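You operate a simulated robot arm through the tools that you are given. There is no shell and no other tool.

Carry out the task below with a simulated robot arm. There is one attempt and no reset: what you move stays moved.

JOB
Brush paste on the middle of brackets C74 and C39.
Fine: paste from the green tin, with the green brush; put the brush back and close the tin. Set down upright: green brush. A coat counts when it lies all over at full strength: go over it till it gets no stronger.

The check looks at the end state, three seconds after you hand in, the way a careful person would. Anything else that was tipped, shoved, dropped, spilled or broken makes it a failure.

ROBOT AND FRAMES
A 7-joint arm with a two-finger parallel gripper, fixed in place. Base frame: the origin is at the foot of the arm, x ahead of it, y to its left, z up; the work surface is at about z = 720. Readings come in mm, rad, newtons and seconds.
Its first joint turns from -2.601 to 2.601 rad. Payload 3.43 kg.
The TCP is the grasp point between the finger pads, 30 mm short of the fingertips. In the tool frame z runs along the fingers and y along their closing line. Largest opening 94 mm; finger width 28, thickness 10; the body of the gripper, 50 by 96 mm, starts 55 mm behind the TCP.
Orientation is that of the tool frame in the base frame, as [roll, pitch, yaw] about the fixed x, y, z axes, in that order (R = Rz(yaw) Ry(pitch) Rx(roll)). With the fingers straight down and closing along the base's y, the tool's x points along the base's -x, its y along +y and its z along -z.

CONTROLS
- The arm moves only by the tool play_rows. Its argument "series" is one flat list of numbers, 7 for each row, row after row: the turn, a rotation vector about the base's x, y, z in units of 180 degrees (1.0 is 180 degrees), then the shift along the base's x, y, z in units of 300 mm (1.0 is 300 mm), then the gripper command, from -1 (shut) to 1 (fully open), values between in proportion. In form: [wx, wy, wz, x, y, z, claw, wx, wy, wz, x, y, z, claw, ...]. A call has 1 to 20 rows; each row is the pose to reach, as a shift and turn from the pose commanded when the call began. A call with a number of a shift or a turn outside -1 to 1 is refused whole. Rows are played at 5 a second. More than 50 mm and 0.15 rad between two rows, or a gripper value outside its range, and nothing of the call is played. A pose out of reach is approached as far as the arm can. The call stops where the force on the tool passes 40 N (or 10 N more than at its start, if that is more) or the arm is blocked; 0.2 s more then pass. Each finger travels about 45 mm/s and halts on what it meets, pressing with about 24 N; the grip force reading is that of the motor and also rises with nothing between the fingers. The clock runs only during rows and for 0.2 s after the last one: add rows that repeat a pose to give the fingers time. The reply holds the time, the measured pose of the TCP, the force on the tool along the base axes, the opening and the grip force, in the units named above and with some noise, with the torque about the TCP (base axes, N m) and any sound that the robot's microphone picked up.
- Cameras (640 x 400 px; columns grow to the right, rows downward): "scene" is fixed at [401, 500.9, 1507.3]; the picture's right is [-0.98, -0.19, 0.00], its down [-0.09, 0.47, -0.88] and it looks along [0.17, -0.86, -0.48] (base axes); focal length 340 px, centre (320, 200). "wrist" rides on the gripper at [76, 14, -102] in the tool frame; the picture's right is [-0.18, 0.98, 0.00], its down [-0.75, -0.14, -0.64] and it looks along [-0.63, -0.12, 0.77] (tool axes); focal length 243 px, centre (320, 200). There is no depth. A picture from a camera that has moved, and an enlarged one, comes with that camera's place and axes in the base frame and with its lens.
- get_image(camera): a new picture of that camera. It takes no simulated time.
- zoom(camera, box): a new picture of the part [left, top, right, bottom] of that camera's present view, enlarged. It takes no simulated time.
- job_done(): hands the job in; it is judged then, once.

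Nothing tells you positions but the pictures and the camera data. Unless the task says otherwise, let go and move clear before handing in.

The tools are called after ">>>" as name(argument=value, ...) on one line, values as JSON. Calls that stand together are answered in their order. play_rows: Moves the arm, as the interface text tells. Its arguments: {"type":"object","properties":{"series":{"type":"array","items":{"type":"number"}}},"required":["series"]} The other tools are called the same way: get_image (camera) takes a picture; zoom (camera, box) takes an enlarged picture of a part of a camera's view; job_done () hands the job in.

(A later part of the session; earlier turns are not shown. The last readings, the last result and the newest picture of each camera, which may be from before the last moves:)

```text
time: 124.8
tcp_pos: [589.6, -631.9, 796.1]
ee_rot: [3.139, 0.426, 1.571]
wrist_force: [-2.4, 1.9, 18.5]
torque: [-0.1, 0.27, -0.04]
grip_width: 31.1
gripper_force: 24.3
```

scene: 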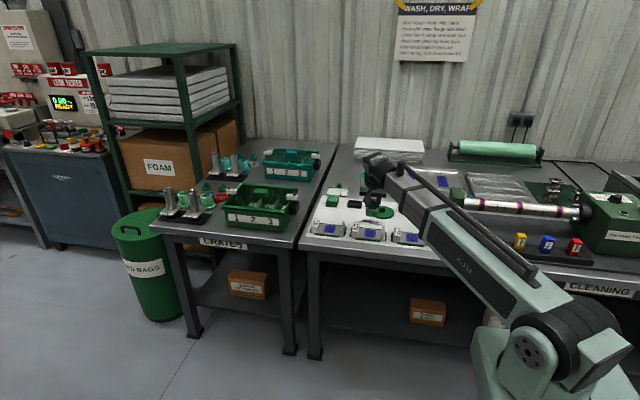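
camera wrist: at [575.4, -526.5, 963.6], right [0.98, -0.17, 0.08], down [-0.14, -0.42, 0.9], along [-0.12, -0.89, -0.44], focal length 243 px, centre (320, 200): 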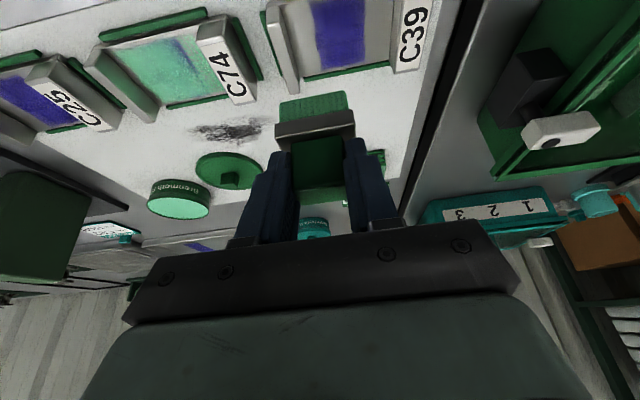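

>>> play_rows(series=[0, 0, 0, 0, -0.03, 0.001, -1, 0, 0, 0, 0, -0.06, 0.001, -1, 0, 0, 0, 0, -0.095, 0.001, -1, 0, 0, 0, 0, -0.132, 0.001, -1, 0, 0, 0, -0.017, -0.132, 0.001, -1, 0, 0, 0, -0.017, -0.1, 0.001, -1, 0, 0, 0, -0.017, -0.065, 0.001, -1, 0, 0, 0, -0.017, -0.03, 0.001, -1, 0, 0, 0, -0.017, 0.0, 0.001, -1, 0, 0, 0, 0, 0.0, 0.001, -1, 0, 0, 0, 0.017, 0.0, 0.001, -1, 0, 0, 0, 0.017, -0.03, 0.001, -1, 0, 0, 0, 0.017, -0.06, 0.001, -1, 0, 0, 0, 0.017, -0.095, 0.001, -1, 0, 0, 0, 0.017, -0.132, 0.001, -1])

>>> play_rows(series=[0, 0, 0, 0, 0.03, 0, -1, 0, 0, 0, 0, 0.065, 0, -1, 0, 0, 0, 0, 0.1, 0, -1, 0, 0, 0, 0, 0.132, 0, -1])

>>> play_rows(series=[0, 0, 0, -0.017, 0, 0.1, -1, 0, 0, 0, -0.017, 0, 0.2, -1, 0, 0, 0, -0.017, 0, 0.3, -1, 0, 0, 0, -0.017, 0, 0.342, -1, 0, 0, 0, -0.017, 0, 0.342, -1])

>>> zoom(camera="wrist", box=[265, 0, 375, 85])

>>> zoom(camera="scene", box=[318, 218, 358, 246])

>>> get_image(camera="wrist")

```text
time: 128.0
tcp_pos: [594.9, -672.2, 796.1]
ee_rot: [3.139, 0.423, 1.57]
wrist_force: [0.0, 6.0, 13.8]
torque: [0.1, 0.09, 0.0]
grip_width: 31.7
gripper_force: 23.9
```

```text
time: 129.0
tcp_pos: [593.7, -632.3, 796.8]
ee_rot: [3.139, 0.426, 1.57]
wrist_force: [-0.1, -8.3, 16.7]
torque: [-0.67, 0.07, 0.05]
grip_width: 31.2
gripper_force: 23.7
```

```text
time: 130.2
tcp_pos: [588.3, -630.8, 896.8]
ee_rot: [3.139, 0.424, 1.572]
wrist_force: [-0.2, -0.3, -1.2]
torque: [0.0, 0.01, 0.01]
grip_width: 31.4
gripper_force: 24.1
```

```text
4.71 times, centred on (320, 42) of wrist
camera zoom: at [603.2, -519.9, 959.8], right [0.98, -0.17, 0.08], down [-0.14, -0.42, 0.89], along [-0.12, -0.89, -0.44], focal length 1142 px, centre (320, 941)
```

zoom: 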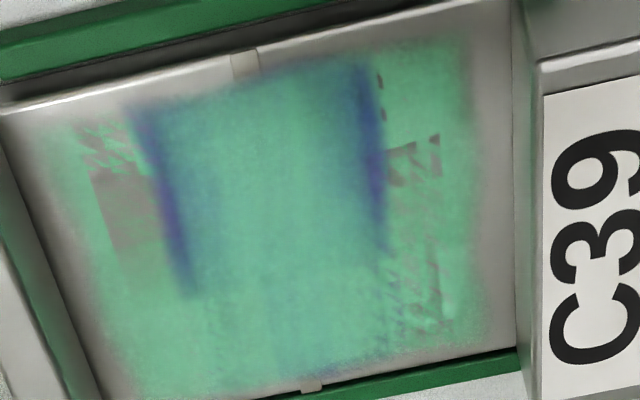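

```text
14.29 times, centred on (338, 232) of scene
camera zoom: at [401.0, 500.9, 1507.3], right [-0.98, -0.19, 0.0], down [-0.09, 0.47, -0.88], along [0.17, -0.86, -0.48], focal length 4853 px, centre (63, -257)
```

zoom: 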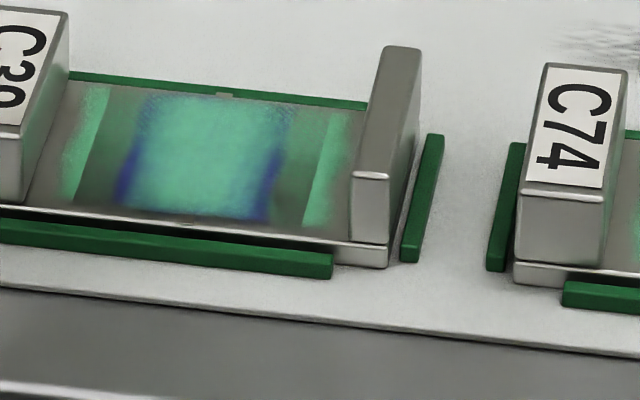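

```text
taken
camera wrist: at [603.2, -519.9, 959.8], right [0.98, -0.17, 0.08], down [-0.14, -0.42, 0.89], along [-0.12, -0.89, -0.44], focal length 243 px, centre (320, 200)
```

wrist: 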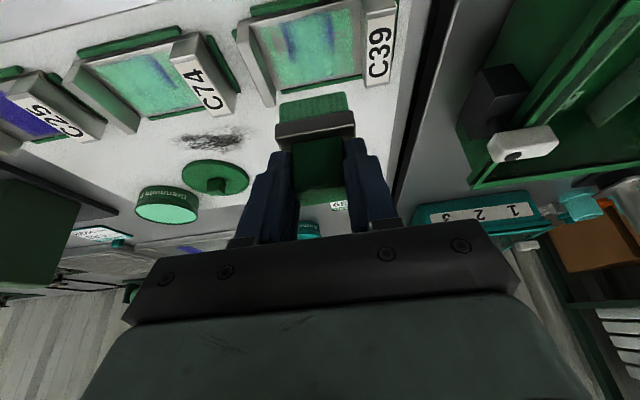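

C39 matches C74's look now. As insurance for the edges I'll run ±8 mm passes on C39 with the current load and compare.

>>> play_rows(series=[0, 0, 0, -0.027, 0.0, -0.12, -1, 0, 0, 0, -0.027, 0.0, -0.24, -1, 0, 0, 0, -0.027, 0.0, -0.32, -1, 0, 0, 0, -0.027, 0.0, -0.3425, -1, 0, 0, 0, -0.027, -0.03, -0.3425, -1, 0, 0, 0, -0.027, -0.06, -0.3425, -1, 0, 0, 0, -0.027, -0.095, -0.3425, -1, 0, 0, 0, -0.027, -0.132, -0.3425, -1, 0, 0, 0, -0.01, -0.132, -0.3425, -1, 0, 0, 0, 0.01, -0.132, -0.3425, -1, 0, 0, 0, 0.027, -0.132, -0.3425, -1, 0, 0, 0, 0.027, -0.1, -0.3425, -1, 0, 0, 0, 0.027, -0.065, -0.3425, -1, 0, 0, 0, 0.027, -0.03, -0.3425, -1, 0, 0, 0, 0.027, 0.0, -0.3425, -1, 0, 0, 0, 0.01, 0.0, -0.3425, -1, 0, 0, 0, 0.0, 0.0, -0.3425, -1])

>>> play_rows(series=[0, 0, 0, 0, -0.03, 0, -1, 0, 0, 0, 0, -0.06, 0, -1, 0, 0, 0, 0, -0.095, 0, -1, 0, 0, 0, 0, -0.132, 0, -1, 0, 0, 0, 0, -0.132, 0, -1, 0, 0, 0, 0, -0.1, 0, -1, 0, 0, 0, 0, -0.065, 0, -1, 0, 0, 0, 0, -0.03, 0, -1, 0, 0, 0, 0, 0.0, 0, -1])

>>> play_rows(series=[0, 0, 0, 0, 0, 0.1, -1, 0, 0, 0, 0, 0, 0.2, -1, 0, 0, 0, 0, 0, 0.3, -1, 0, 0, 0, 0, 0, 0.3425, -1, 0, 0, 0, 0, 0, 0.3425, -1])

>>> zoom(camera="wrist", box=[265, 0, 375, 85])

>>> zoom(camera="scene", box=[318, 218, 358, 246])

```text
time: 133.8
tcp_pos: [589.9, -631.6, 796.4]
ee_rot: [3.137, 0.424, 1.571]
wrist_force: [9.0, 1.1, 19.6]
torque: [-0.08, -0.27, 0.1]
grip_width: 31.4
gripper_force: 23.8
```

```text
time: 135.8
tcp_pos: [589.8, -634.2, 795.4]
ee_rot: [3.138, 0.425, 1.572]
wrist_force: [-0.8, -2.5, 5.3]
torque: [-0.19, 0.09, 0.01]
grip_width: 31.4
gripper_force: 23.4
```

```text
time: 137.0
tcp_pos: [590.2, -632.1, 898.6]
ee_rot: [3.14, 0.424, 1.571]
wrist_force: [0.2, 0.2, -0.1]
torque: [0.04, -0.04, 0.01]
grip_width: 31.2
gripper_force: 24.3
```

```text
4.71 times, centred on (320, 42) of wrist
camera zoom: at [603.6, -519.8, 960.8], right [0.98, -0.17, 0.08], down [-0.14, -0.42, 0.89], along [-0.12, -0.89, -0.44], focal length 1142 px, centre (320, 941)
```

zoom: 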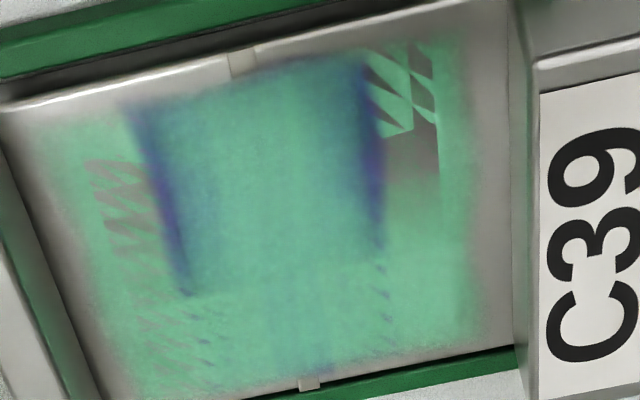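

```text
14.29 times, centred on (338, 232) of scene
camera zoom: at [401.0, 500.9, 1507.3], right [-0.98, -0.19, 0.0], down [-0.09, 0.47, -0.88], along [0.17, -0.86, -0.48], focal length 4853 px, centre (63, -257)
```

zoom: 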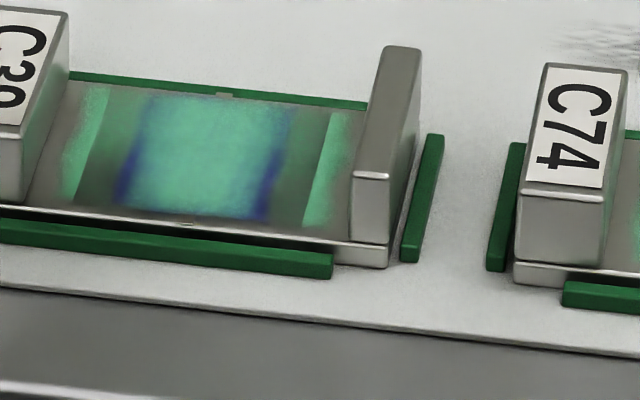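

Neither view shows it getting any stronger. I'll compare both brackets side by side before putting the brush away.

>>> zoom(camera="scene", box=[310, 215, 390, 248])

>>> zoom(camera="wrist", box=[60, 0, 400, 170])

```text
8.00 times, centred on (350, 232) of scene
camera zoom: at [401.0, 500.9, 1507.3], right [-0.98, -0.19, 0.0], down [-0.09, 0.47, -0.88], along [0.17, -0.86, -0.48], focal length 2718 px, centre (80, -52)
```

zoom: 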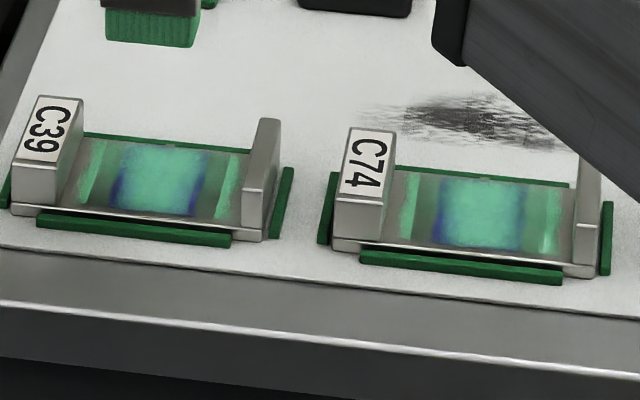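

```text
1.88 times, centred on (230, 85) of wrist
camera zoom: at [603.6, -519.8, 960.8], right [0.98, -0.17, 0.08], down [-0.14, -0.42, 0.89], along [-0.12, -0.89, -0.44], focal length 457 px, centre (489, 416)
```

zoom: 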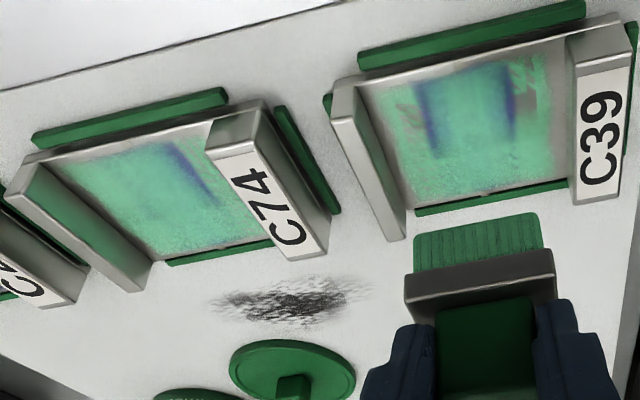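

Both coats look equal and continuous. Now I'll carry the brush back above its holder.

>>> play_rows(series=[0, 0, 0, -0.038, -0.12, 0.0, -1, 0, 0, 0, -0.076, -0.24, 0.0, -1, 0, 0, 0, -0.114, -0.36, 0.0, -1, 0, 0, 0, -0.152, -0.48, 0.0, -1, 0, 0, 0, -0.19, -0.6, 0.0, -1, 0, 0, 0, -0.228, -0.72, 0.0, -1, 0, 0, 0, -0.263, -0.8457, 0.0, -1, 0, 0, 0, -0.263, -0.8457, -0.09, -1, 0, 0, 0, -0.263, -0.8457, -0.09, -1])

>>> get_image(camera="wrist")

>>> zoom(camera="scene", box=[330, 155, 380, 215])

>>> zoom(camera="wrist", box=[240, 0, 370, 120])

```text
time: 139.0
tcp_pos: [511.2, -888.2, 871.7]
ee_rot: [3.141, 0.425, 1.571]
wrist_force: [-0.3, -0.8, -0.5]
torque: [0.01, 0.0, 0.01]
grip_width: 31.3
gripper_force: 24.4
```

```text
taken
camera wrist: at [526.6, -774.2, 934.2], right [0.98, -0.17, 0.08], down [-0.14, -0.42, 0.9], along [-0.12, -0.89, -0.44], focal length 243 px, centre (320, 200)
```

wrist: 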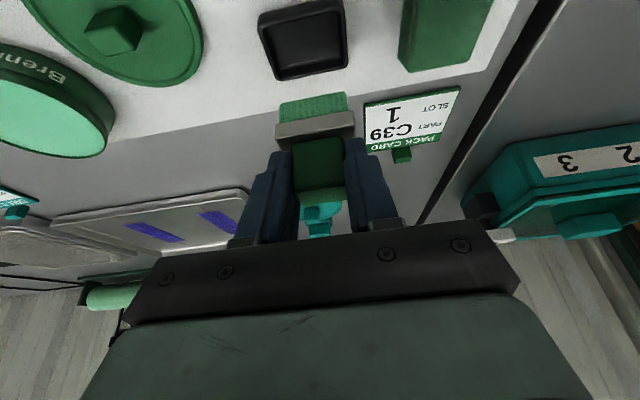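

```text
6.67 times, centred on (355, 185) of scene
camera zoom: at [401.0, 500.9, 1507.3], right [-0.98, -0.19, 0.0], down [-0.09, 0.47, -0.88], along [0.17, -0.86, -0.48], focal length 2265 px, centre (87, 300)
```

zoom: 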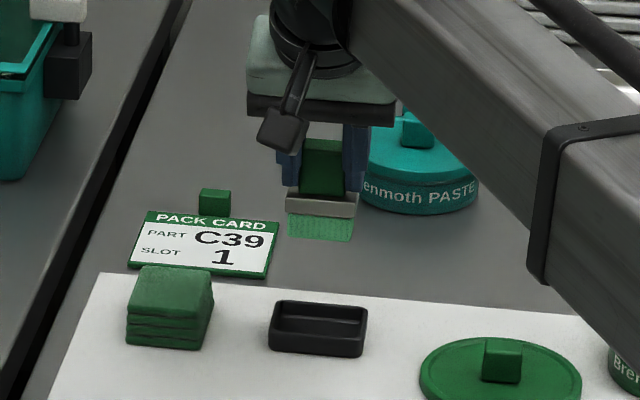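

```text
3.33 times, centred on (305, 60) of wrist
camera zoom: at [526.6, -774.2, 934.2], right [0.98, -0.17, 0.08], down [-0.14, -0.42, 0.9], along [-0.12, -0.89, -0.44], focal length 809 px, centre (370, 667)
```

zoom: 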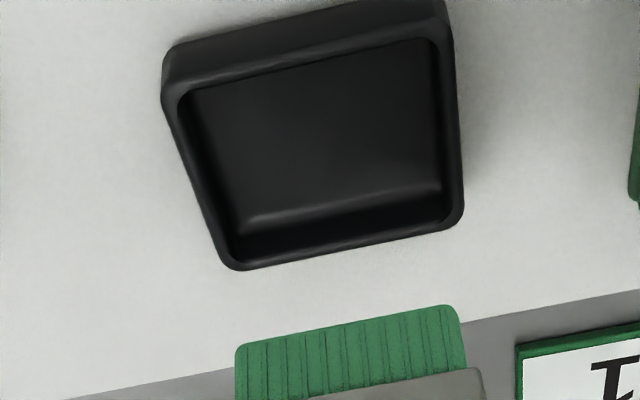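

By my ledger the brush is back over its original spot. The view suggests centring it better by about +5 mm in y and -1.5 mm in x. I'll do that and lower toward the tray, stopping short to check.

>>> play_rows(series=[0, 0, 0, -0.005, 0.016, -0.05, -1, 0, 0, 0, -0.005, 0.016, -0.12, -1, 0, 0, 0, -0.005, 0.016, -0.17, -1, 0, 0, 0, -0.005, 0.016, -0.21, -1, 0, 0, 0, -0.005, 0.016, -0.235, -1, 0, 0, 0, -0.005, 0.016, -0.235, -1])

>>> zoom(camera="wrist", box=[240, 40, 390, 170])

>>> zoom(camera="scene", box=[335, 175, 375, 215])

```text
time: 140.4
tcp_pos: [509.0, -881.4, 800.9]
ee_rot: [3.138, 0.423, 1.569]
wrist_force: [-0.4, 1.2, -0.2]
torque: [-0.01, 0.0, 0.01]
grip_width: 31.6
gripper_force: 23.8
```

```text
3.08 times, centred on (315, 105) of wrist
camera zoom: at [523.5, -769.0, 863.7], right [0.98, -0.17, 0.08], down [-0.14, -0.42, 0.9], along [-0.12, -0.89, -0.44], focal length 746 px, centre (335, 492)
```

zoom: 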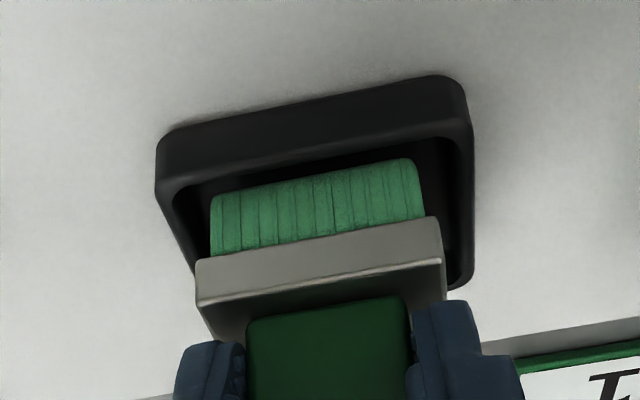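

```text
10.00 times, centred on (355, 195) of scene
camera zoom: at [401.0, 500.9, 1507.3], right [-0.98, -0.19, 0.0], down [-0.09, 0.47, -0.88], along [0.17, -0.86, -0.48], focal length 3397 px, centre (-30, 250)
```

zoom: 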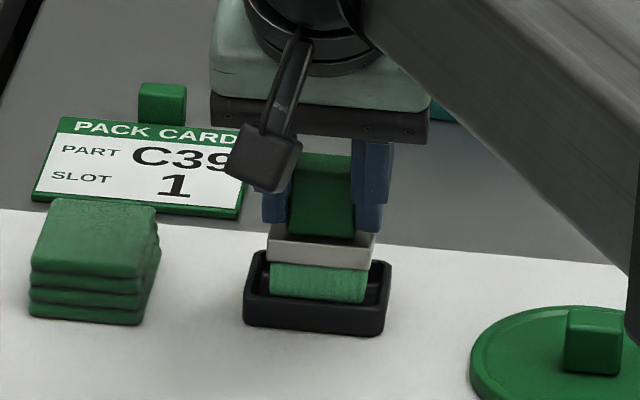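

The bristles are inside the tray opening. I'll lower the last millimetres gently to contact.

>>> play_rows(series=[0, 0, 0, -0.003, 0, -0.01, -1, 0, 0, 0, -0.004, 0, -0.02, -1, 0, 0, 0, -0.004, 0, -0.025, -1, 0, 0, 0, -0.004, 0, -0.025, -1])

>>> zoom(camera="scene", box=[335, 175, 375, 215])

```text
time: 141.4
tcp_pos: [508.4, -880.6, 793.2]
ee_rot: [3.138, 0.424, 1.571]
wrist_force: [-0.8, 0.0, -0.4]
torque: [0.02, 0.02, -0.01]
grip_width: 30.9
gripper_force: 23.8
```

```text
10.00 times, centred on (355, 195) of scene
camera zoom: at [401.0, 500.9, 1507.3], right [-0.98, -0.19, 0.0], down [-0.09, 0.47, -0.88], along [0.17, -0.86, -0.48], focal length 3397 px, centre (-30, 250)
```

zoom: 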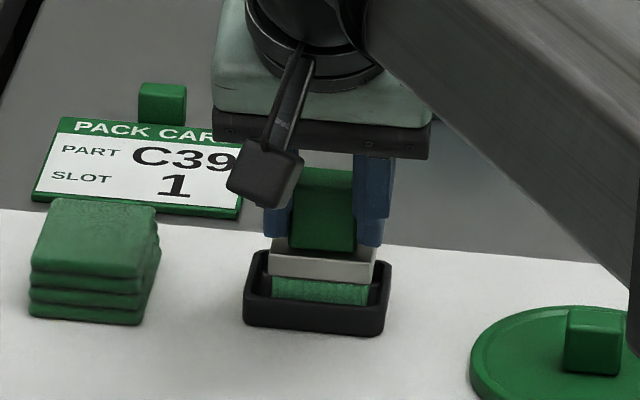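

>>> play_rows(series=[0, 0, 0, 0, 0, -0.003, -1, 0, 0, 0, 0, 0, -0.005, -1, 0, 0, 0, 0, 0, -0.005, -1])

```text
time: 142.2
tcp_pos: [507.1, -880.8, 792.4]
ee_rot: [3.137, 0.424, 1.57]
wrist_force: [2.7, 0.5, 6.8]
torque: [-0.05, 0.09, 0.01]
grip_width: 31.4
gripper_force: 24.4
```

Contact at 7 N in the tray. I'll relax slightly, open the fingers, and check the brush stands upright before retreating.

>>> play_rows(series=[0, 0, 0, 0.003, 0, 0.0015, -1, 0, 0, 0, 0.003, 0, 0.0015, -1, 0, 0, 0, 0.003, 0, 0.0015, -0.2, 0, 0, 0, 0.003, 0, 0.0015, 0.0, 0, 0, 0, 0.003, 0, 0.0015, 0.1, 0, 0, 0, 0.003, 0, 0.0015, 0.1])

>>> zoom(camera="scene", box=[335, 175, 375, 215])

>>> zoom(camera="wrist", box=[240, 40, 390, 210])

```text
time: 143.6
tcp_pos: [508.7, -881.9, 792.6]
ee_rot: [3.137, 0.424, 1.572]
wrist_force: [0.5, 0.0, 0.2]
torque: [0.04, 0.01, -0.01]
grip_width: 51.7
gripper_force: 0.1
```

```text
10.00 times, centred on (355, 195) of scene
camera zoom: at [401.0, 500.9, 1507.3], right [-0.98, -0.19, 0.0], down [-0.09, 0.47, -0.88], along [0.17, -0.86, -0.48], focal length 3397 px, centre (-30, 250)
```

zoom: 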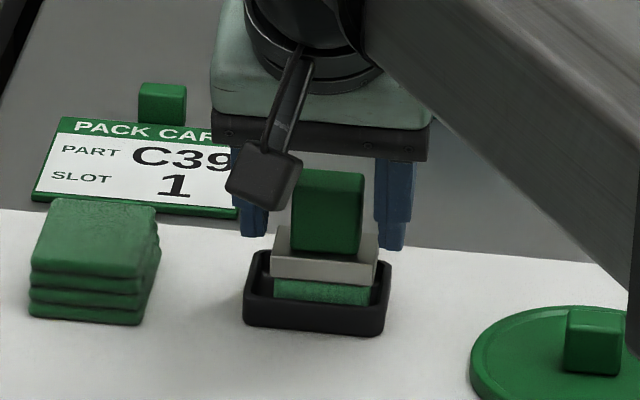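

```text
2.35 times, centred on (315, 125) of wrist
camera zoom: at [522.8, -769.2, 855.3], right [0.98, -0.17, 0.08], down [-0.14, -0.42, 0.9], along [-0.12, -0.89, -0.44], focal length 571 px, centre (332, 376)
```

zoom: 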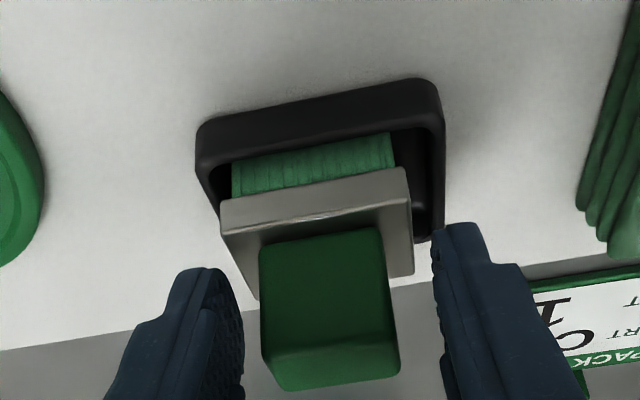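

The brush stands upright in its tray. I'll rise straight up, check it again, then level the gripper on the way to the lid.

>>> play_rows(series=[0, 0, 0, 0, 0, 0.03, 0.1, 0, 0, 0, 0, 0, 0.08, 0.1, 0, 0, 0, 0, 0, 0.16, 0.1, 0, 0, 0, 0, 0, 0.28, 0.1, 0, 0, 0, 0, 0.05, 0.35, 0.1, 0, 0, 0, 0, 0.05, 0.35, 0.1])

>>> zoom(camera="scene", box=[335, 175, 375, 215])

>>> zoom(camera="wrist", box=[160, 0, 400, 150])

```text
time: 145.0
tcp_pos: [507.6, -866.0, 896.0]
ee_rot: [3.14, 0.424, 1.572]
wrist_force: [-0.7, -0.3, -0.2]
torque: [0.01, 0.0, 0.0]
grip_width: 51.6
gripper_force: 0.0
```

```text
10.00 times, centred on (355, 195) of scene
camera zoom: at [401.0, 500.9, 1507.3], right [-0.98, -0.19, 0.0], down [-0.09, 0.47, -0.88], along [0.17, -0.86, -0.48], focal length 3397 px, centre (-30, 250)
```

zoom: 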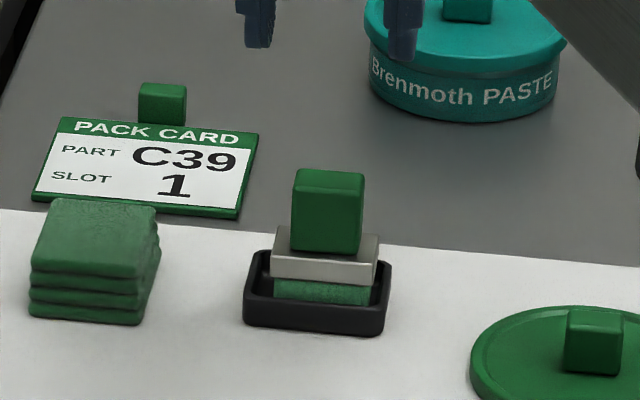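

```text
2.67 times, centred on (280, 75) of wrist
camera zoom: at [523.0, -753.3, 958.8], right [0.98, -0.17, 0.08], down [-0.14, -0.42, 0.89], along [-0.12, -0.89, -0.44], focal length 647 px, centre (427, 533)
```

zoom: 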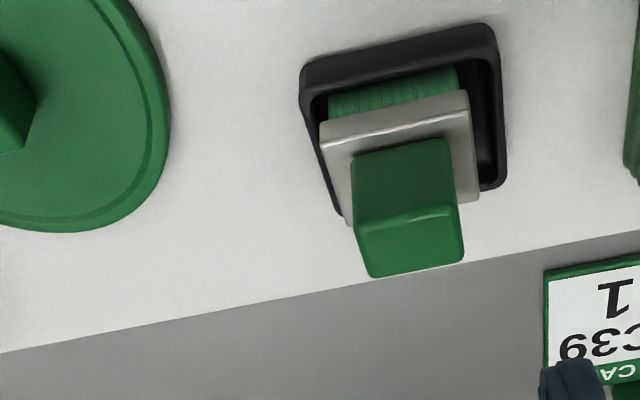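

The brush sits upright in the holder. Now I'll level the gripper and move above the lid.

>>> play_rows(series=[0.045, 0, 0, -0.1, 0.03, 0.0, 0.1, 0.09, 0, 0, -0.2, 0.04, 0.0, 0.1, 0.135, 0, 0, -0.3, 0.043, 0.0, 0.1, 0.135, 0, 0, -0.412, 0.043, -0.05, 0.1, 0.135, 0, 0, -0.412, 0.043, -0.05, 0.1])

>>> get_image(camera="wrist")

>>> zoom(camera="wrist", box=[230, 20, 400, 160])

>>> zoom(camera="scene", box=[360, 180, 430, 225])

```text
time: 146.2
tcp_pos: [384.1, -853.2, 883.1]
ee_rot: [3.137, 0.001, 1.571]
wrist_force: [0.6, 0.2, -0.9]
torque: [0.01, 0.01, -0.02]
grip_width: 51.7
gripper_force: 0.0
```

```text
taken
camera wrist: at [399.6, -776.2, 985.1], right [0.98, -0.18, 0.0], down [-0.14, -0.75, 0.64], along [-0.12, -0.63, -0.77], focal length 243 px, centre (320, 200)
```

wrist: 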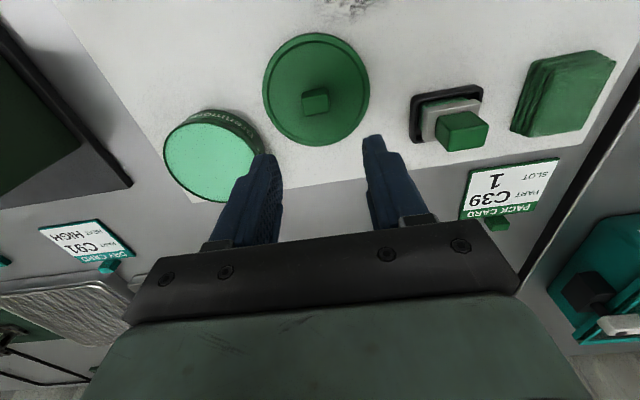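

```text
2.86 times, centred on (315, 90) of wrist
camera zoom: at [399.6, -776.2, 985.1], right [0.98, -0.18, 0.0], down [-0.14, -0.75, 0.64], along [-0.12, -0.63, -0.77], focal length 693 px, centre (334, 514)
```

zoom: 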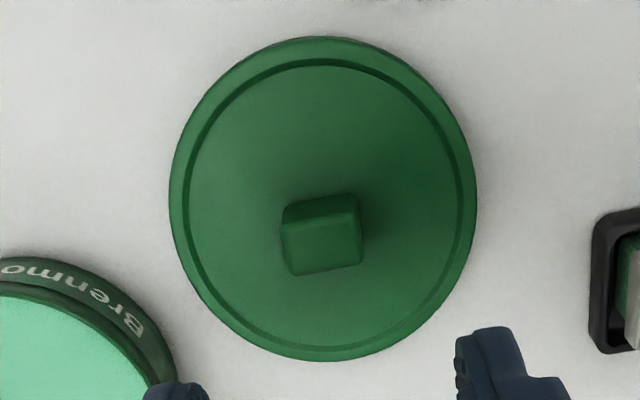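

```text
8.89 times, centred on (395, 202) of scene
camera zoom: at [401.0, 500.9, 1507.3], right [-0.98, -0.19, 0.0], down [-0.09, 0.47, -0.88], along [0.17, -0.86, -0.48], focal length 3020 px, centre (-347, 178)
```

zoom: 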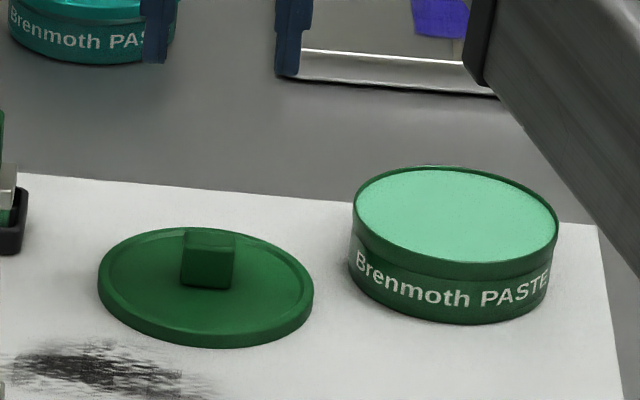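

The knob seems to be near (383, -853), a few mm from where I released it. I'll descend part-way with a wider opening and verify alignment.

>>> play_rows(series=[0, 0.0013, 0, -0.003, 0, -0.1, 0.25, 0, 0.0013, 0, -0.003, 0, -0.2, 0.25, 0, 0.0013, 0, -0.003, 0, -0.3, 0.25, 0, 0.0013, 0, -0.003, 0, -0.3, 0.25])

>>> zoom(camera="wrist", box=[210, 40, 430, 220])

>>> zoom(camera="scene", box=[360, 180, 410, 225])

```text
time: 147.2
tcp_pos: [383.3, -854.0, 791.9]
ee_rot: [-3.14, -0.001, 1.57]
wrist_force: [0.3, 0.2, 0.3]
torque: [-0.01, 0.0, -0.02]
grip_width: 58.9
gripper_force: 0.0
```

```text
2.22 times, centred on (320, 130) of wrist
camera zoom: at [397.5, -777.4, 895.1], right [0.98, -0.18, 0.0], down [-0.14, -0.75, 0.64], along [-0.12, -0.63, -0.77], focal length 539 px, centre (320, 356)
```

zoom: 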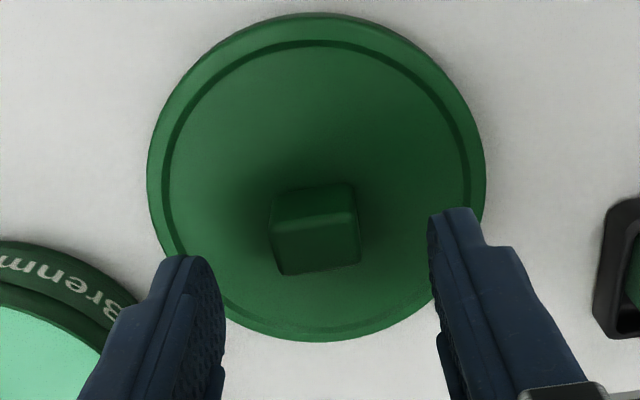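

```text
8.89 times, centred on (385, 202) of scene
camera zoom: at [401.0, 500.9, 1507.3], right [-0.98, -0.19, 0.0], down [-0.09, 0.47, -0.88], along [0.17, -0.86, -0.48], focal length 3020 px, centre (-258, 178)
```

zoom: 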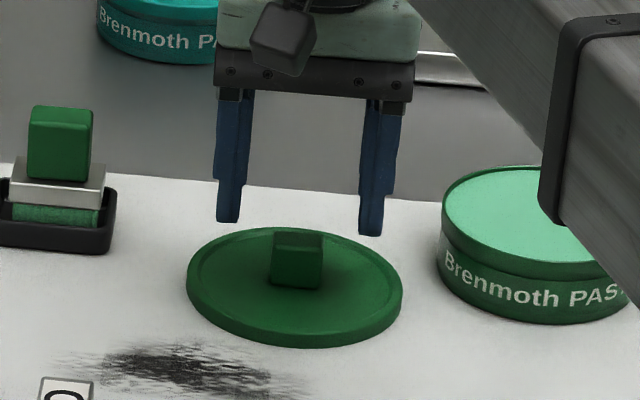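

The fingers are centred on the knob. I'll descend to the same grip height as before and close.

>>> play_rows(series=[0, 0, 0, 0, 0, -0.04, 0.25, 0, 0, 0, 0, 0, -0.075, 0.25, 0, 0, 0, 0, 0, -0.088, 0.25, 0, 0, 0, 0, 0, -0.088, 0.25])

>>> zoom(camera="scene", box=[360, 180, 410, 225])

```text
time: 148.2
tcp_pos: [383.8, -853.2, 767.0]
ee_rot: [-3.14, -0.001, 1.57]
wrist_force: [0.0, 0.0, -0.4]
torque: [0.0, -0.05, 0.0]
grip_width: 58.9
gripper_force: 0.0
```

```text
8.89 times, centred on (385, 202) of scene
camera zoom: at [401.0, 500.9, 1507.3], right [-0.98, -0.19, 0.0], down [-0.09, 0.47, -0.88], along [0.17, -0.86, -0.48], focal length 3020 px, centre (-258, 178)
```

zoom: 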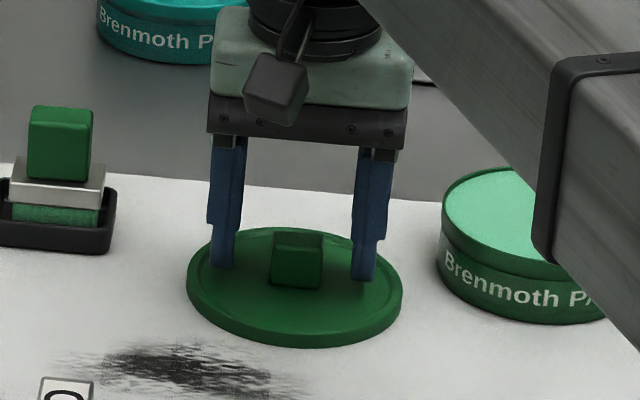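

>>> play_rows(series=[0, 0, 0, 0, 0, -0.005, 0.25, 0, 0, 0, 0, 0, -0.005, -1, 0, 0, 0, 0, 0, -0.005, -1, 0, 0, 0, 0, 0, -0.005, -1, 0, 0, 0, 0, 0, -0.005, -1, 0, 0, 0, 0, 0, -0.005, -1, 0, 0, 0, 0, 0, -0.005, -1])

>>> zoom(camera="scene", box=[360, 180, 410, 225])

>>> zoom(camera="wrist", box=[210, 40, 430, 220])

```text
time: 149.8
tcp_pos: [384.8, -853.7, 764.9]
ee_rot: [-3.141, 0.001, 1.569]
wrist_force: [0.1, -1.0, -0.1]
torque: [0.0, 0.0, 0.02]
grip_width: 24.8
gripper_force: 24.3
```

```text
8.89 times, centred on (385, 202) of scene
camera zoom: at [401.0, 500.9, 1507.3], right [-0.98, -0.19, 0.0], down [-0.09, 0.47, -0.88], along [0.17, -0.86, -0.48], focal length 3020 px, centre (-258, 178)
```

zoom: 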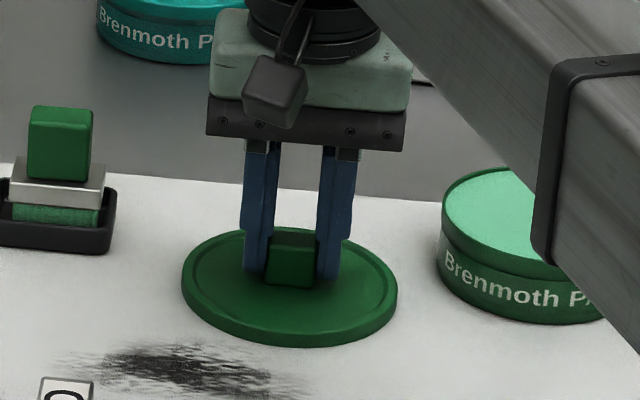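

```text
2.22 times, centred on (320, 130) of wrist
camera zoom: at [399.1, -777.5, 867.8], right [0.98, -0.18, 0.0], down [-0.14, -0.75, 0.64], along [-0.12, -0.63, -0.77], focal length 539 px, centre (320, 356)
```

zoom: 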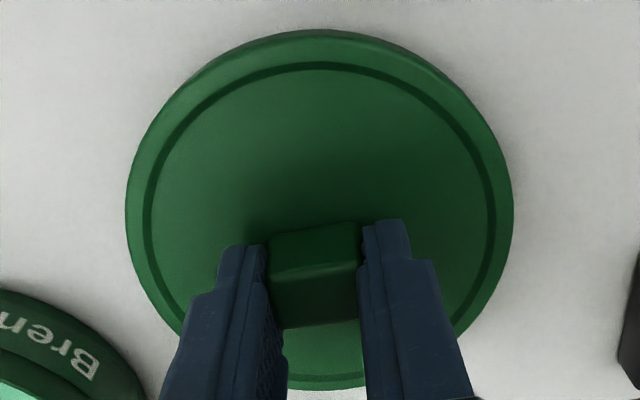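

The knob is gripped. I'll lift the lid, carry it over the tin, and stop above for an alignment check.

>>> play_rows(series=[0, 0, 0, 0, 0, 0.04, -1, 0, 0, 0, 0, 0, 0.12, -1, 0, 0, 0, 0, 0, 0.24, -1, 0, 0, 0, 0, 0, 0.34, -1, 0, 0, 0, -0.1, -0.035, 0.34, -1, 0, 0, 0, -0.2, -0.07, 0.34, -1, 0, 0, 0, -0.3, -0.105, 0.34, -1, 0, 0, 0, -0.4117, -0.1437, 0.34, -1, 0, 0, 0, -0.4117, -0.1437, 0.25, -1, 0, 0, 0, -0.4117, -0.1437, 0.18, -1, 0, 0, 0, -0.4117, -0.1437, 0.18, -1])

>>> zoom(camera="scene", box=[385, 175, 435, 225])

>>> get_image(camera="wrist")

```text
time: 152.2
tcp_pos: [258.8, -897.8, 820.0]
ee_rot: [-3.139, 0.001, 1.57]
wrist_force: [-0.1, 0.1, 0.0]
torque: [-0.01, 0.04, 0.01]
grip_width: 25.0
gripper_force: 24.2
```

```text
8.00 times, centred on (410, 200) of scene
camera zoom: at [401.0, 500.9, 1507.3], right [-0.98, -0.19, 0.0], down [-0.09, 0.47, -0.88], along [0.17, -0.86, -0.48], focal length 2718 px, centre (-400, 200)
```

zoom: 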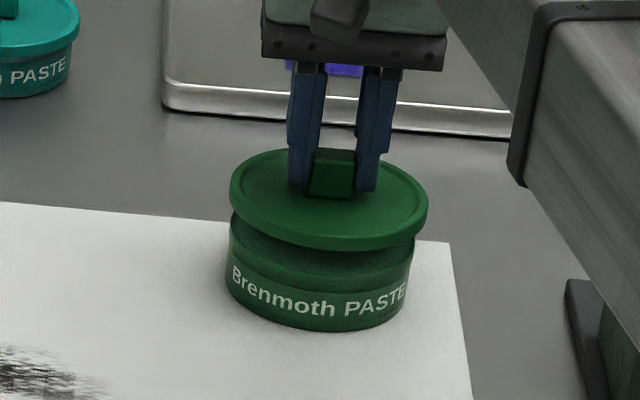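

```text
taken
camera wrist: at [274.4, -819.8, 922.3], right [0.98, -0.18, 0.0], down [-0.14, -0.75, 0.64], along [-0.12, -0.63, -0.77], focal length 243 px, centre (320, 200)
```

wrist: 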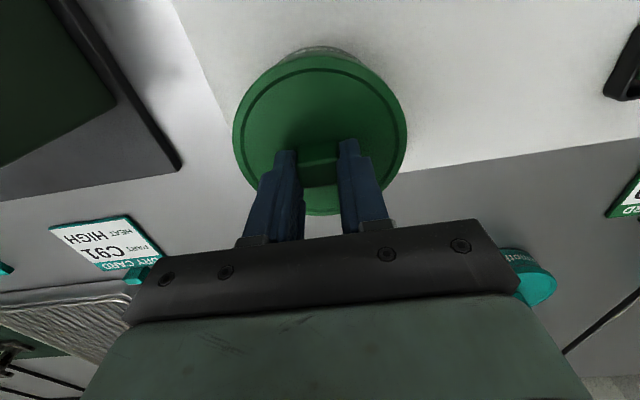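

The lid is about 3 mm off in x compared with lift-off, so I'll correct by +2.5 mm in x and lower until just above the rim.

>>> play_rows(series=[0, 0, 0, 0.008, 0.003, 0, -1, 0, 0, 0, 0.008, 0.003, -0.03, -1, 0, 0, 0, 0.008, 0.003, -0.05, -1, 0, 0, 0, 0.008, 0.003, -0.05, -1])

>>> zoom(camera="scene", box=[390, 180, 430, 220])

>>> zoom(camera="wrist", box=[210, 20, 430, 220])

```text
time: 153.2
tcp_pos: [263.0, -895.5, 803.3]
ee_rot: [-3.14, -0.001, 1.57]
wrist_force: [0.3, 0.5, -0.3]
torque: [0.01, 0.01, -0.02]
grip_width: 24.7
gripper_force: 23.9
```

```text
10.00 times, centred on (410, 200) of scene
camera zoom: at [401.0, 500.9, 1507.3], right [-0.98, -0.19, 0.0], down [-0.09, 0.47, -0.88], along [0.17, -0.86, -0.48], focal length 3397 px, centre (-580, 200)
```

zoom: 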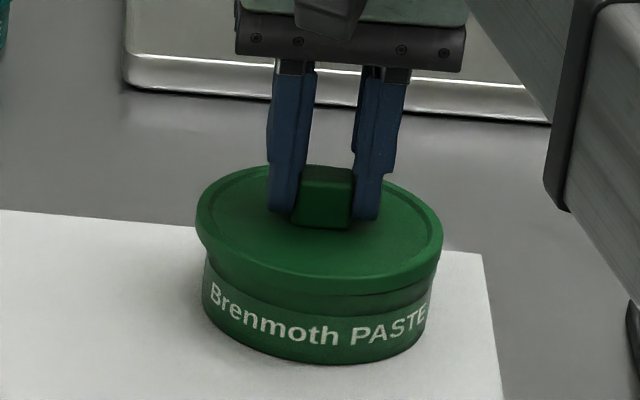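

```text
2.00 times, centred on (320, 120) of wrist
camera zoom: at [277.6, -818.9, 906.8], right [0.98, -0.18, 0.0], down [-0.14, -0.75, 0.64], along [-0.12, -0.63, -0.77], focal length 485 px, centre (320, 360)
```

zoom: 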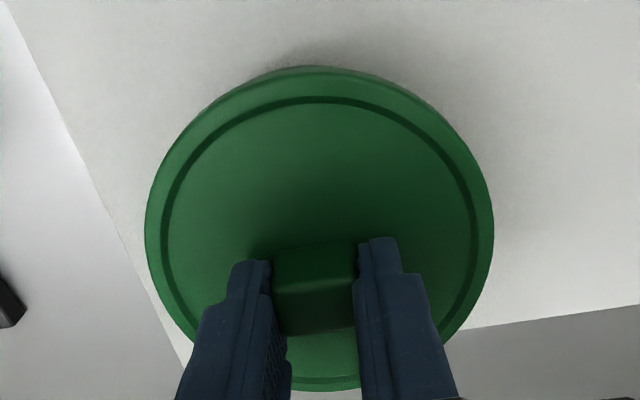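

>>> play_rows(series=[0, 0, 0, -0.0055, -0.002, -0.005, -1, 0, 0, 0, -0.0055, -0.002, -0.01, -1, 0, 0, 0, -0.0055, -0.002, -0.015, -1, 0, 0, 0, -0.0055, -0.002, -0.02, -1, 0, 0, 0, -0.0055, -0.002, -0.02, -1])

>>> zoom(camera="scene", box=[390, 180, 430, 220])

```text
time: 154.4
tcp_pos: [262.3, -894.4, 797.5]
ee_rot: [-3.14, -0.001, 1.57]
wrist_force: [-1.1, 0.8, 0.2]
torque: [0.02, 0.06, -0.01]
grip_width: 24.8
gripper_force: 24.1
```

```text
10.00 times, centred on (410, 200) of scene
camera zoom: at [401.0, 500.9, 1507.3], right [-0.98, -0.19, 0.0], down [-0.09, 0.47, -0.88], along [0.17, -0.86, -0.48], focal length 3397 px, centre (-580, 200)
```

zoom: 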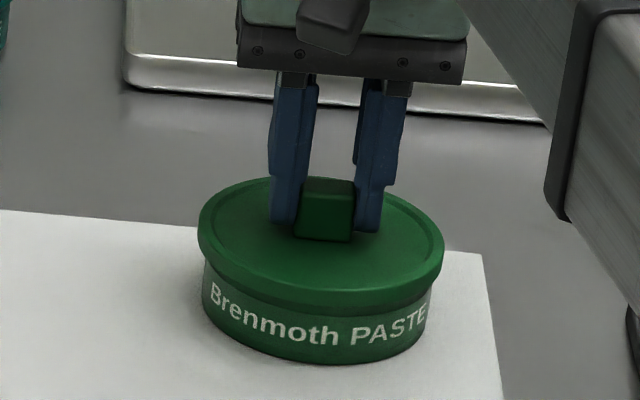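

The lid looks level with its original height. I'll press it down gently and listen for it to seat.

>>> play_rows(series=[0, 0, 0, 0, -0.002, -0.003, -1, 0, 0, 0, 0, -0.002, -0.006, -1, 0, 0, 0, 0, -0.002, -0.009, -1, 0, 0, 0, 0, -0.002, -0.009, -1])

>>> zoom(camera="scene", box=[390, 180, 430, 220])

```text
time: 155.4
tcp_pos: [262.3, -897.8, 795.4]
ee_rot: [3.141, 0.002, 1.57]
wrist_force: [3.2, -0.8, 15.6]
torque: [0.15, -0.07, 0.05]
grip_width: 24.9
gripper_force: 23.9
```

```text
10.00 times, centred on (410, 200) of scene
camera zoom: at [401.0, 500.9, 1507.3], right [-0.98, -0.19, 0.0], down [-0.09, 0.47, -0.88], along [0.17, -0.86, -0.48], focal length 3397 px, centre (-580, 200)
```

zoom: 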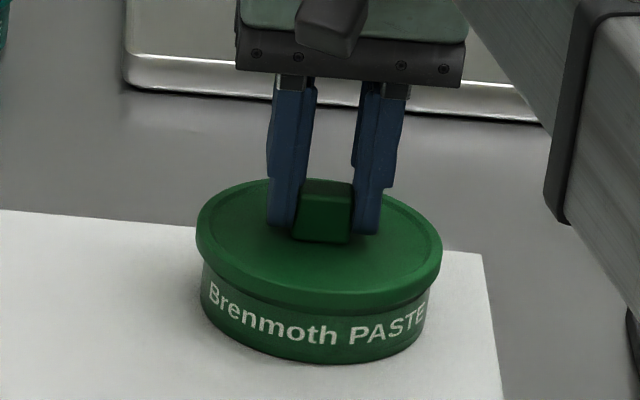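

>>> play_rows(series=[0, 0, 0, -0.001, 0, -0.003, -1, 0, 0, 0, -0.002, 0, -0.006, -1, 0, 0, 0, -0.002, 0, -0.006, -1])

>>> zoom(camera="scene", box=[390, 180, 430, 220])

```text
time: 156.2
tcp_pos: [261.5, -896.9, 793.6]
ee_rot: [-3.141, 0.002, 1.572]
wrist_force: [11.1, -1.4, 27.2]
torque: [-0.02, -0.3, 0.0]
grip_width: 24.7
gripper_force: 24.0
```

```text
10.00 times, centred on (410, 200) of scene
camera zoom: at [401.0, 500.9, 1507.3], right [-0.98, -0.19, 0.0], down [-0.09, 0.47, -0.88], along [0.17, -0.86, -0.48], focal length 3397 px, centre (-580, 200)
```

zoom: 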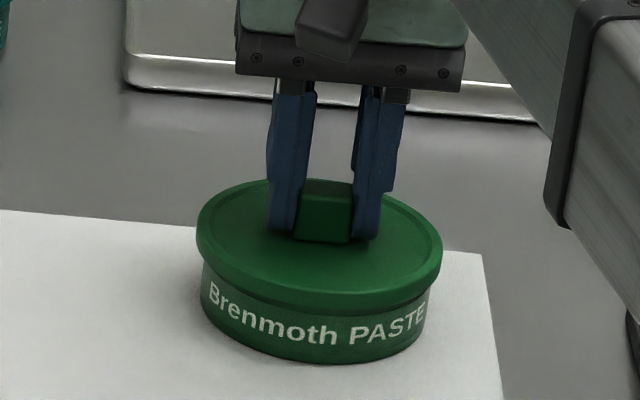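

>>> play_rows(series=[0, 0, 0, 0.003, 0, 0.003, -1, 0, 0, 0, 0.004, 0, 0.005, -1, 0, 0, 0, 0.004, 0, 0.005, -1])

>>> zoom(camera="scene", box=[390, 185, 430, 225])

```text
time: 157.0
tcp_pos: [261.4, -896.9, 794.1]
ee_rot: [-3.138, -0.002, 1.569]
wrist_force: [0.8, 1.9, 5.7]
torque: [-0.17, -0.08, 0.06]
grip_width: 24.7
gripper_force: 23.9
```

```text
10.00 times, centred on (410, 205) of scene
camera zoom: at [401.0, 500.9, 1507.3], right [-0.98, -0.19, 0.0], down [-0.09, 0.47, -0.88], along [0.17, -0.86, -0.48], focal length 3397 px, centre (-580, 150)
```

zoom: 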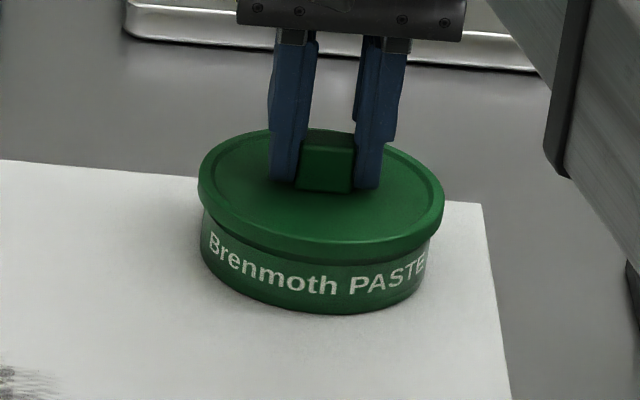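

The lid sits exactly as it did originally. I'll release it, rise, and inspect.

>>> play_rows(series=[0, 0, 0, 0, 0, 0.002, -1, 0, 0, 0, 0, 0, 0.003, -0.2, 0, 0, 0, 0, 0, 0.003, 0.06, 0, 0, 0, 0, 0, 0.003, 0.06, 0, 0, 0, 0, 0, 0.003, 0.06, 0, 0, 0, 0, 0, 0.06, 0.06, 0, 0, 0, 0, 0, 0.14, 0.06, 0, 0, 0, 0, 0, 0.14, 0.06])

>>> zoom(camera="scene", box=[390, 185, 430, 225])

>>> zoom(camera="wrist", box=[210, 20, 430, 220])

```text
time: 158.8
tcp_pos: [262.0, -896.0, 838.1]
ee_rot: [-3.14, 0.001, 1.57]
wrist_force: [-0.1, 0.6, -0.2]
torque: [0.0, 0.0, -0.02]
grip_width: 49.6
gripper_force: 0.0
heard: snap
```

```text
10.00 times, centred on (410, 205) of scene
camera zoom: at [401.0, 500.9, 1507.3], right [-0.98, -0.19, 0.0], down [-0.09, 0.47, -0.88], along [0.17, -0.86, -0.48], focal length 3397 px, centre (-580, 150)
```

zoom: 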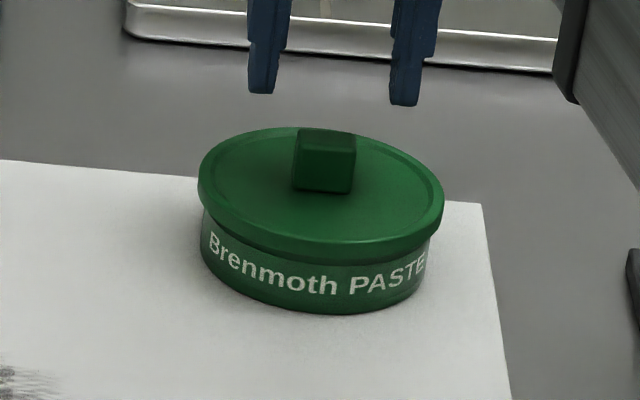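

```text
2.00 times, centred on (320, 120) of wrist
camera zoom: at [277.3, -820.1, 940.0], right [0.98, -0.18, 0.0], down [-0.14, -0.75, 0.64], along [-0.12, -0.63, -0.77], focal length 485 px, centre (320, 360)
```

zoom: 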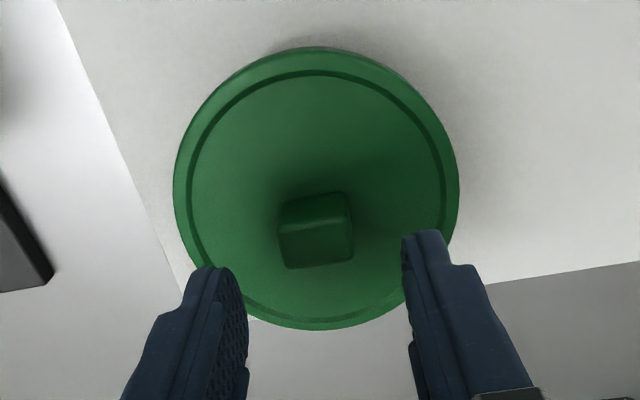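

I heard the lid snap shut on release, so the tin is closed. I'll move clear and inspect the whole scene.

>>> play_rows(series=[0, 0, 0, 0, 0, 0.12, 0.06, 0, 0, 0, 0, 0, 0.26, 0.06, 0, 0, 0, 0, 0, 0.4, 0.06, 0, 0, 0, 0, 0.1, 0.5, 0.06, 0, 0, 0, 0, 0.22, 0.55, 0.06, 0, 0, 0, 0, 0.36, 0.58, 0.06, 0, 0, 0, 0, 0.5, 0.6, 0.06, 0, 0, 0, 0, 0.64, 0.62, 0.06, 0, 0, 0, 0, 0.76, 0.64, 0.06, 0, 0, 0, 0, 0.76, 0.64, 0.06])

>>> get_image(camera="scene")

>>> get_image(camera="wrist")

>>> zoom(camera="scene", box=[295, 170, 445, 255])

>>> zoom(camera="scene", box=[310, 215, 390, 248])

```text
time: 161.0
tcp_pos: [260.9, -668.4, 1027.7]
ee_rot: [3.141, 0.0, 1.571]
wrist_force: [0.0, -0.1, -0.7]
torque: [-0.02, 0.0, -0.01]
grip_width: 50.1
gripper_force: 0.0
```

```text
taken
```

scene: 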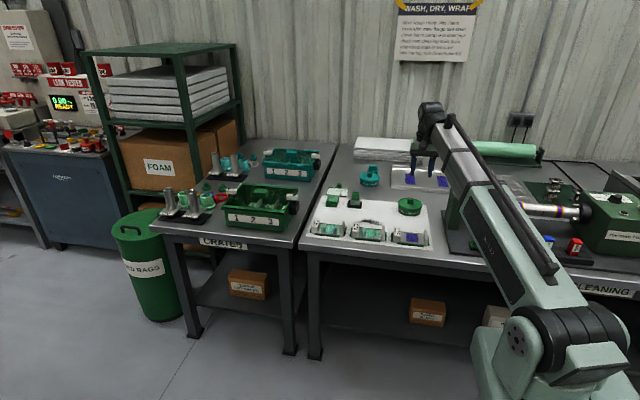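

```text
taken
camera wrist: at [276.1, -591.8, 1130.8], right [0.98, -0.18, 0.0], down [-0.14, -0.75, 0.64], along [-0.12, -0.63, -0.77], focal length 243 px, centre (320, 200)
```

wrist: 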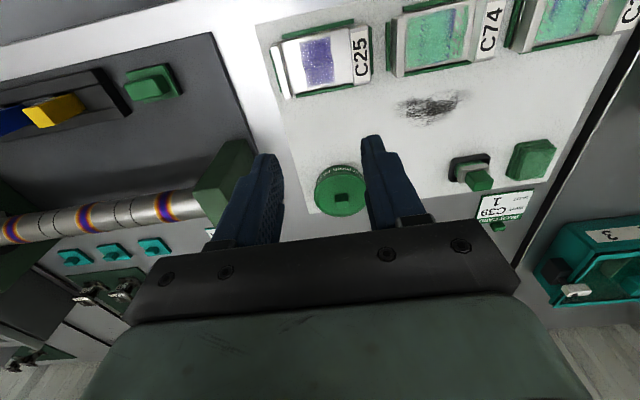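

```text
4.27 times, centred on (370, 212) of scene
camera zoom: at [401.0, 500.9, 1507.3], right [-0.98, -0.19, 0.0], down [-0.09, 0.47, -0.88], along [0.17, -0.86, -0.48], focal length 1450 px, centre (107, 147)
```

zoom: 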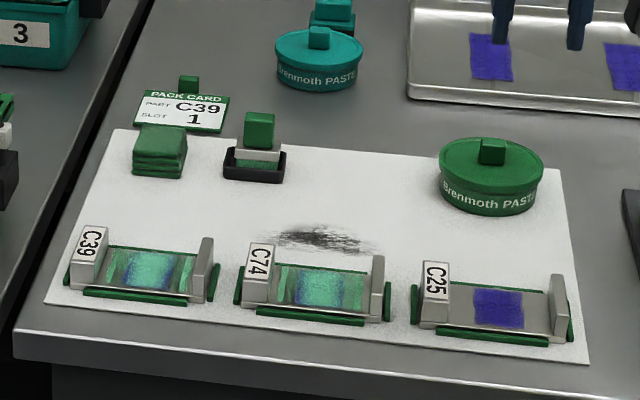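

```text
8.00 times, centred on (350, 232) of scene
camera zoom: at [401.0, 500.9, 1507.3], right [-0.98, -0.19, 0.0], down [-0.09, 0.47, -0.88], along [0.17, -0.86, -0.48], focal length 2718 px, centre (80, -52)
```

zoom: 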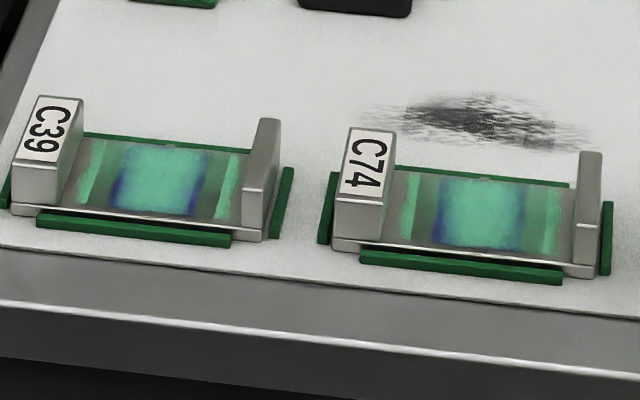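

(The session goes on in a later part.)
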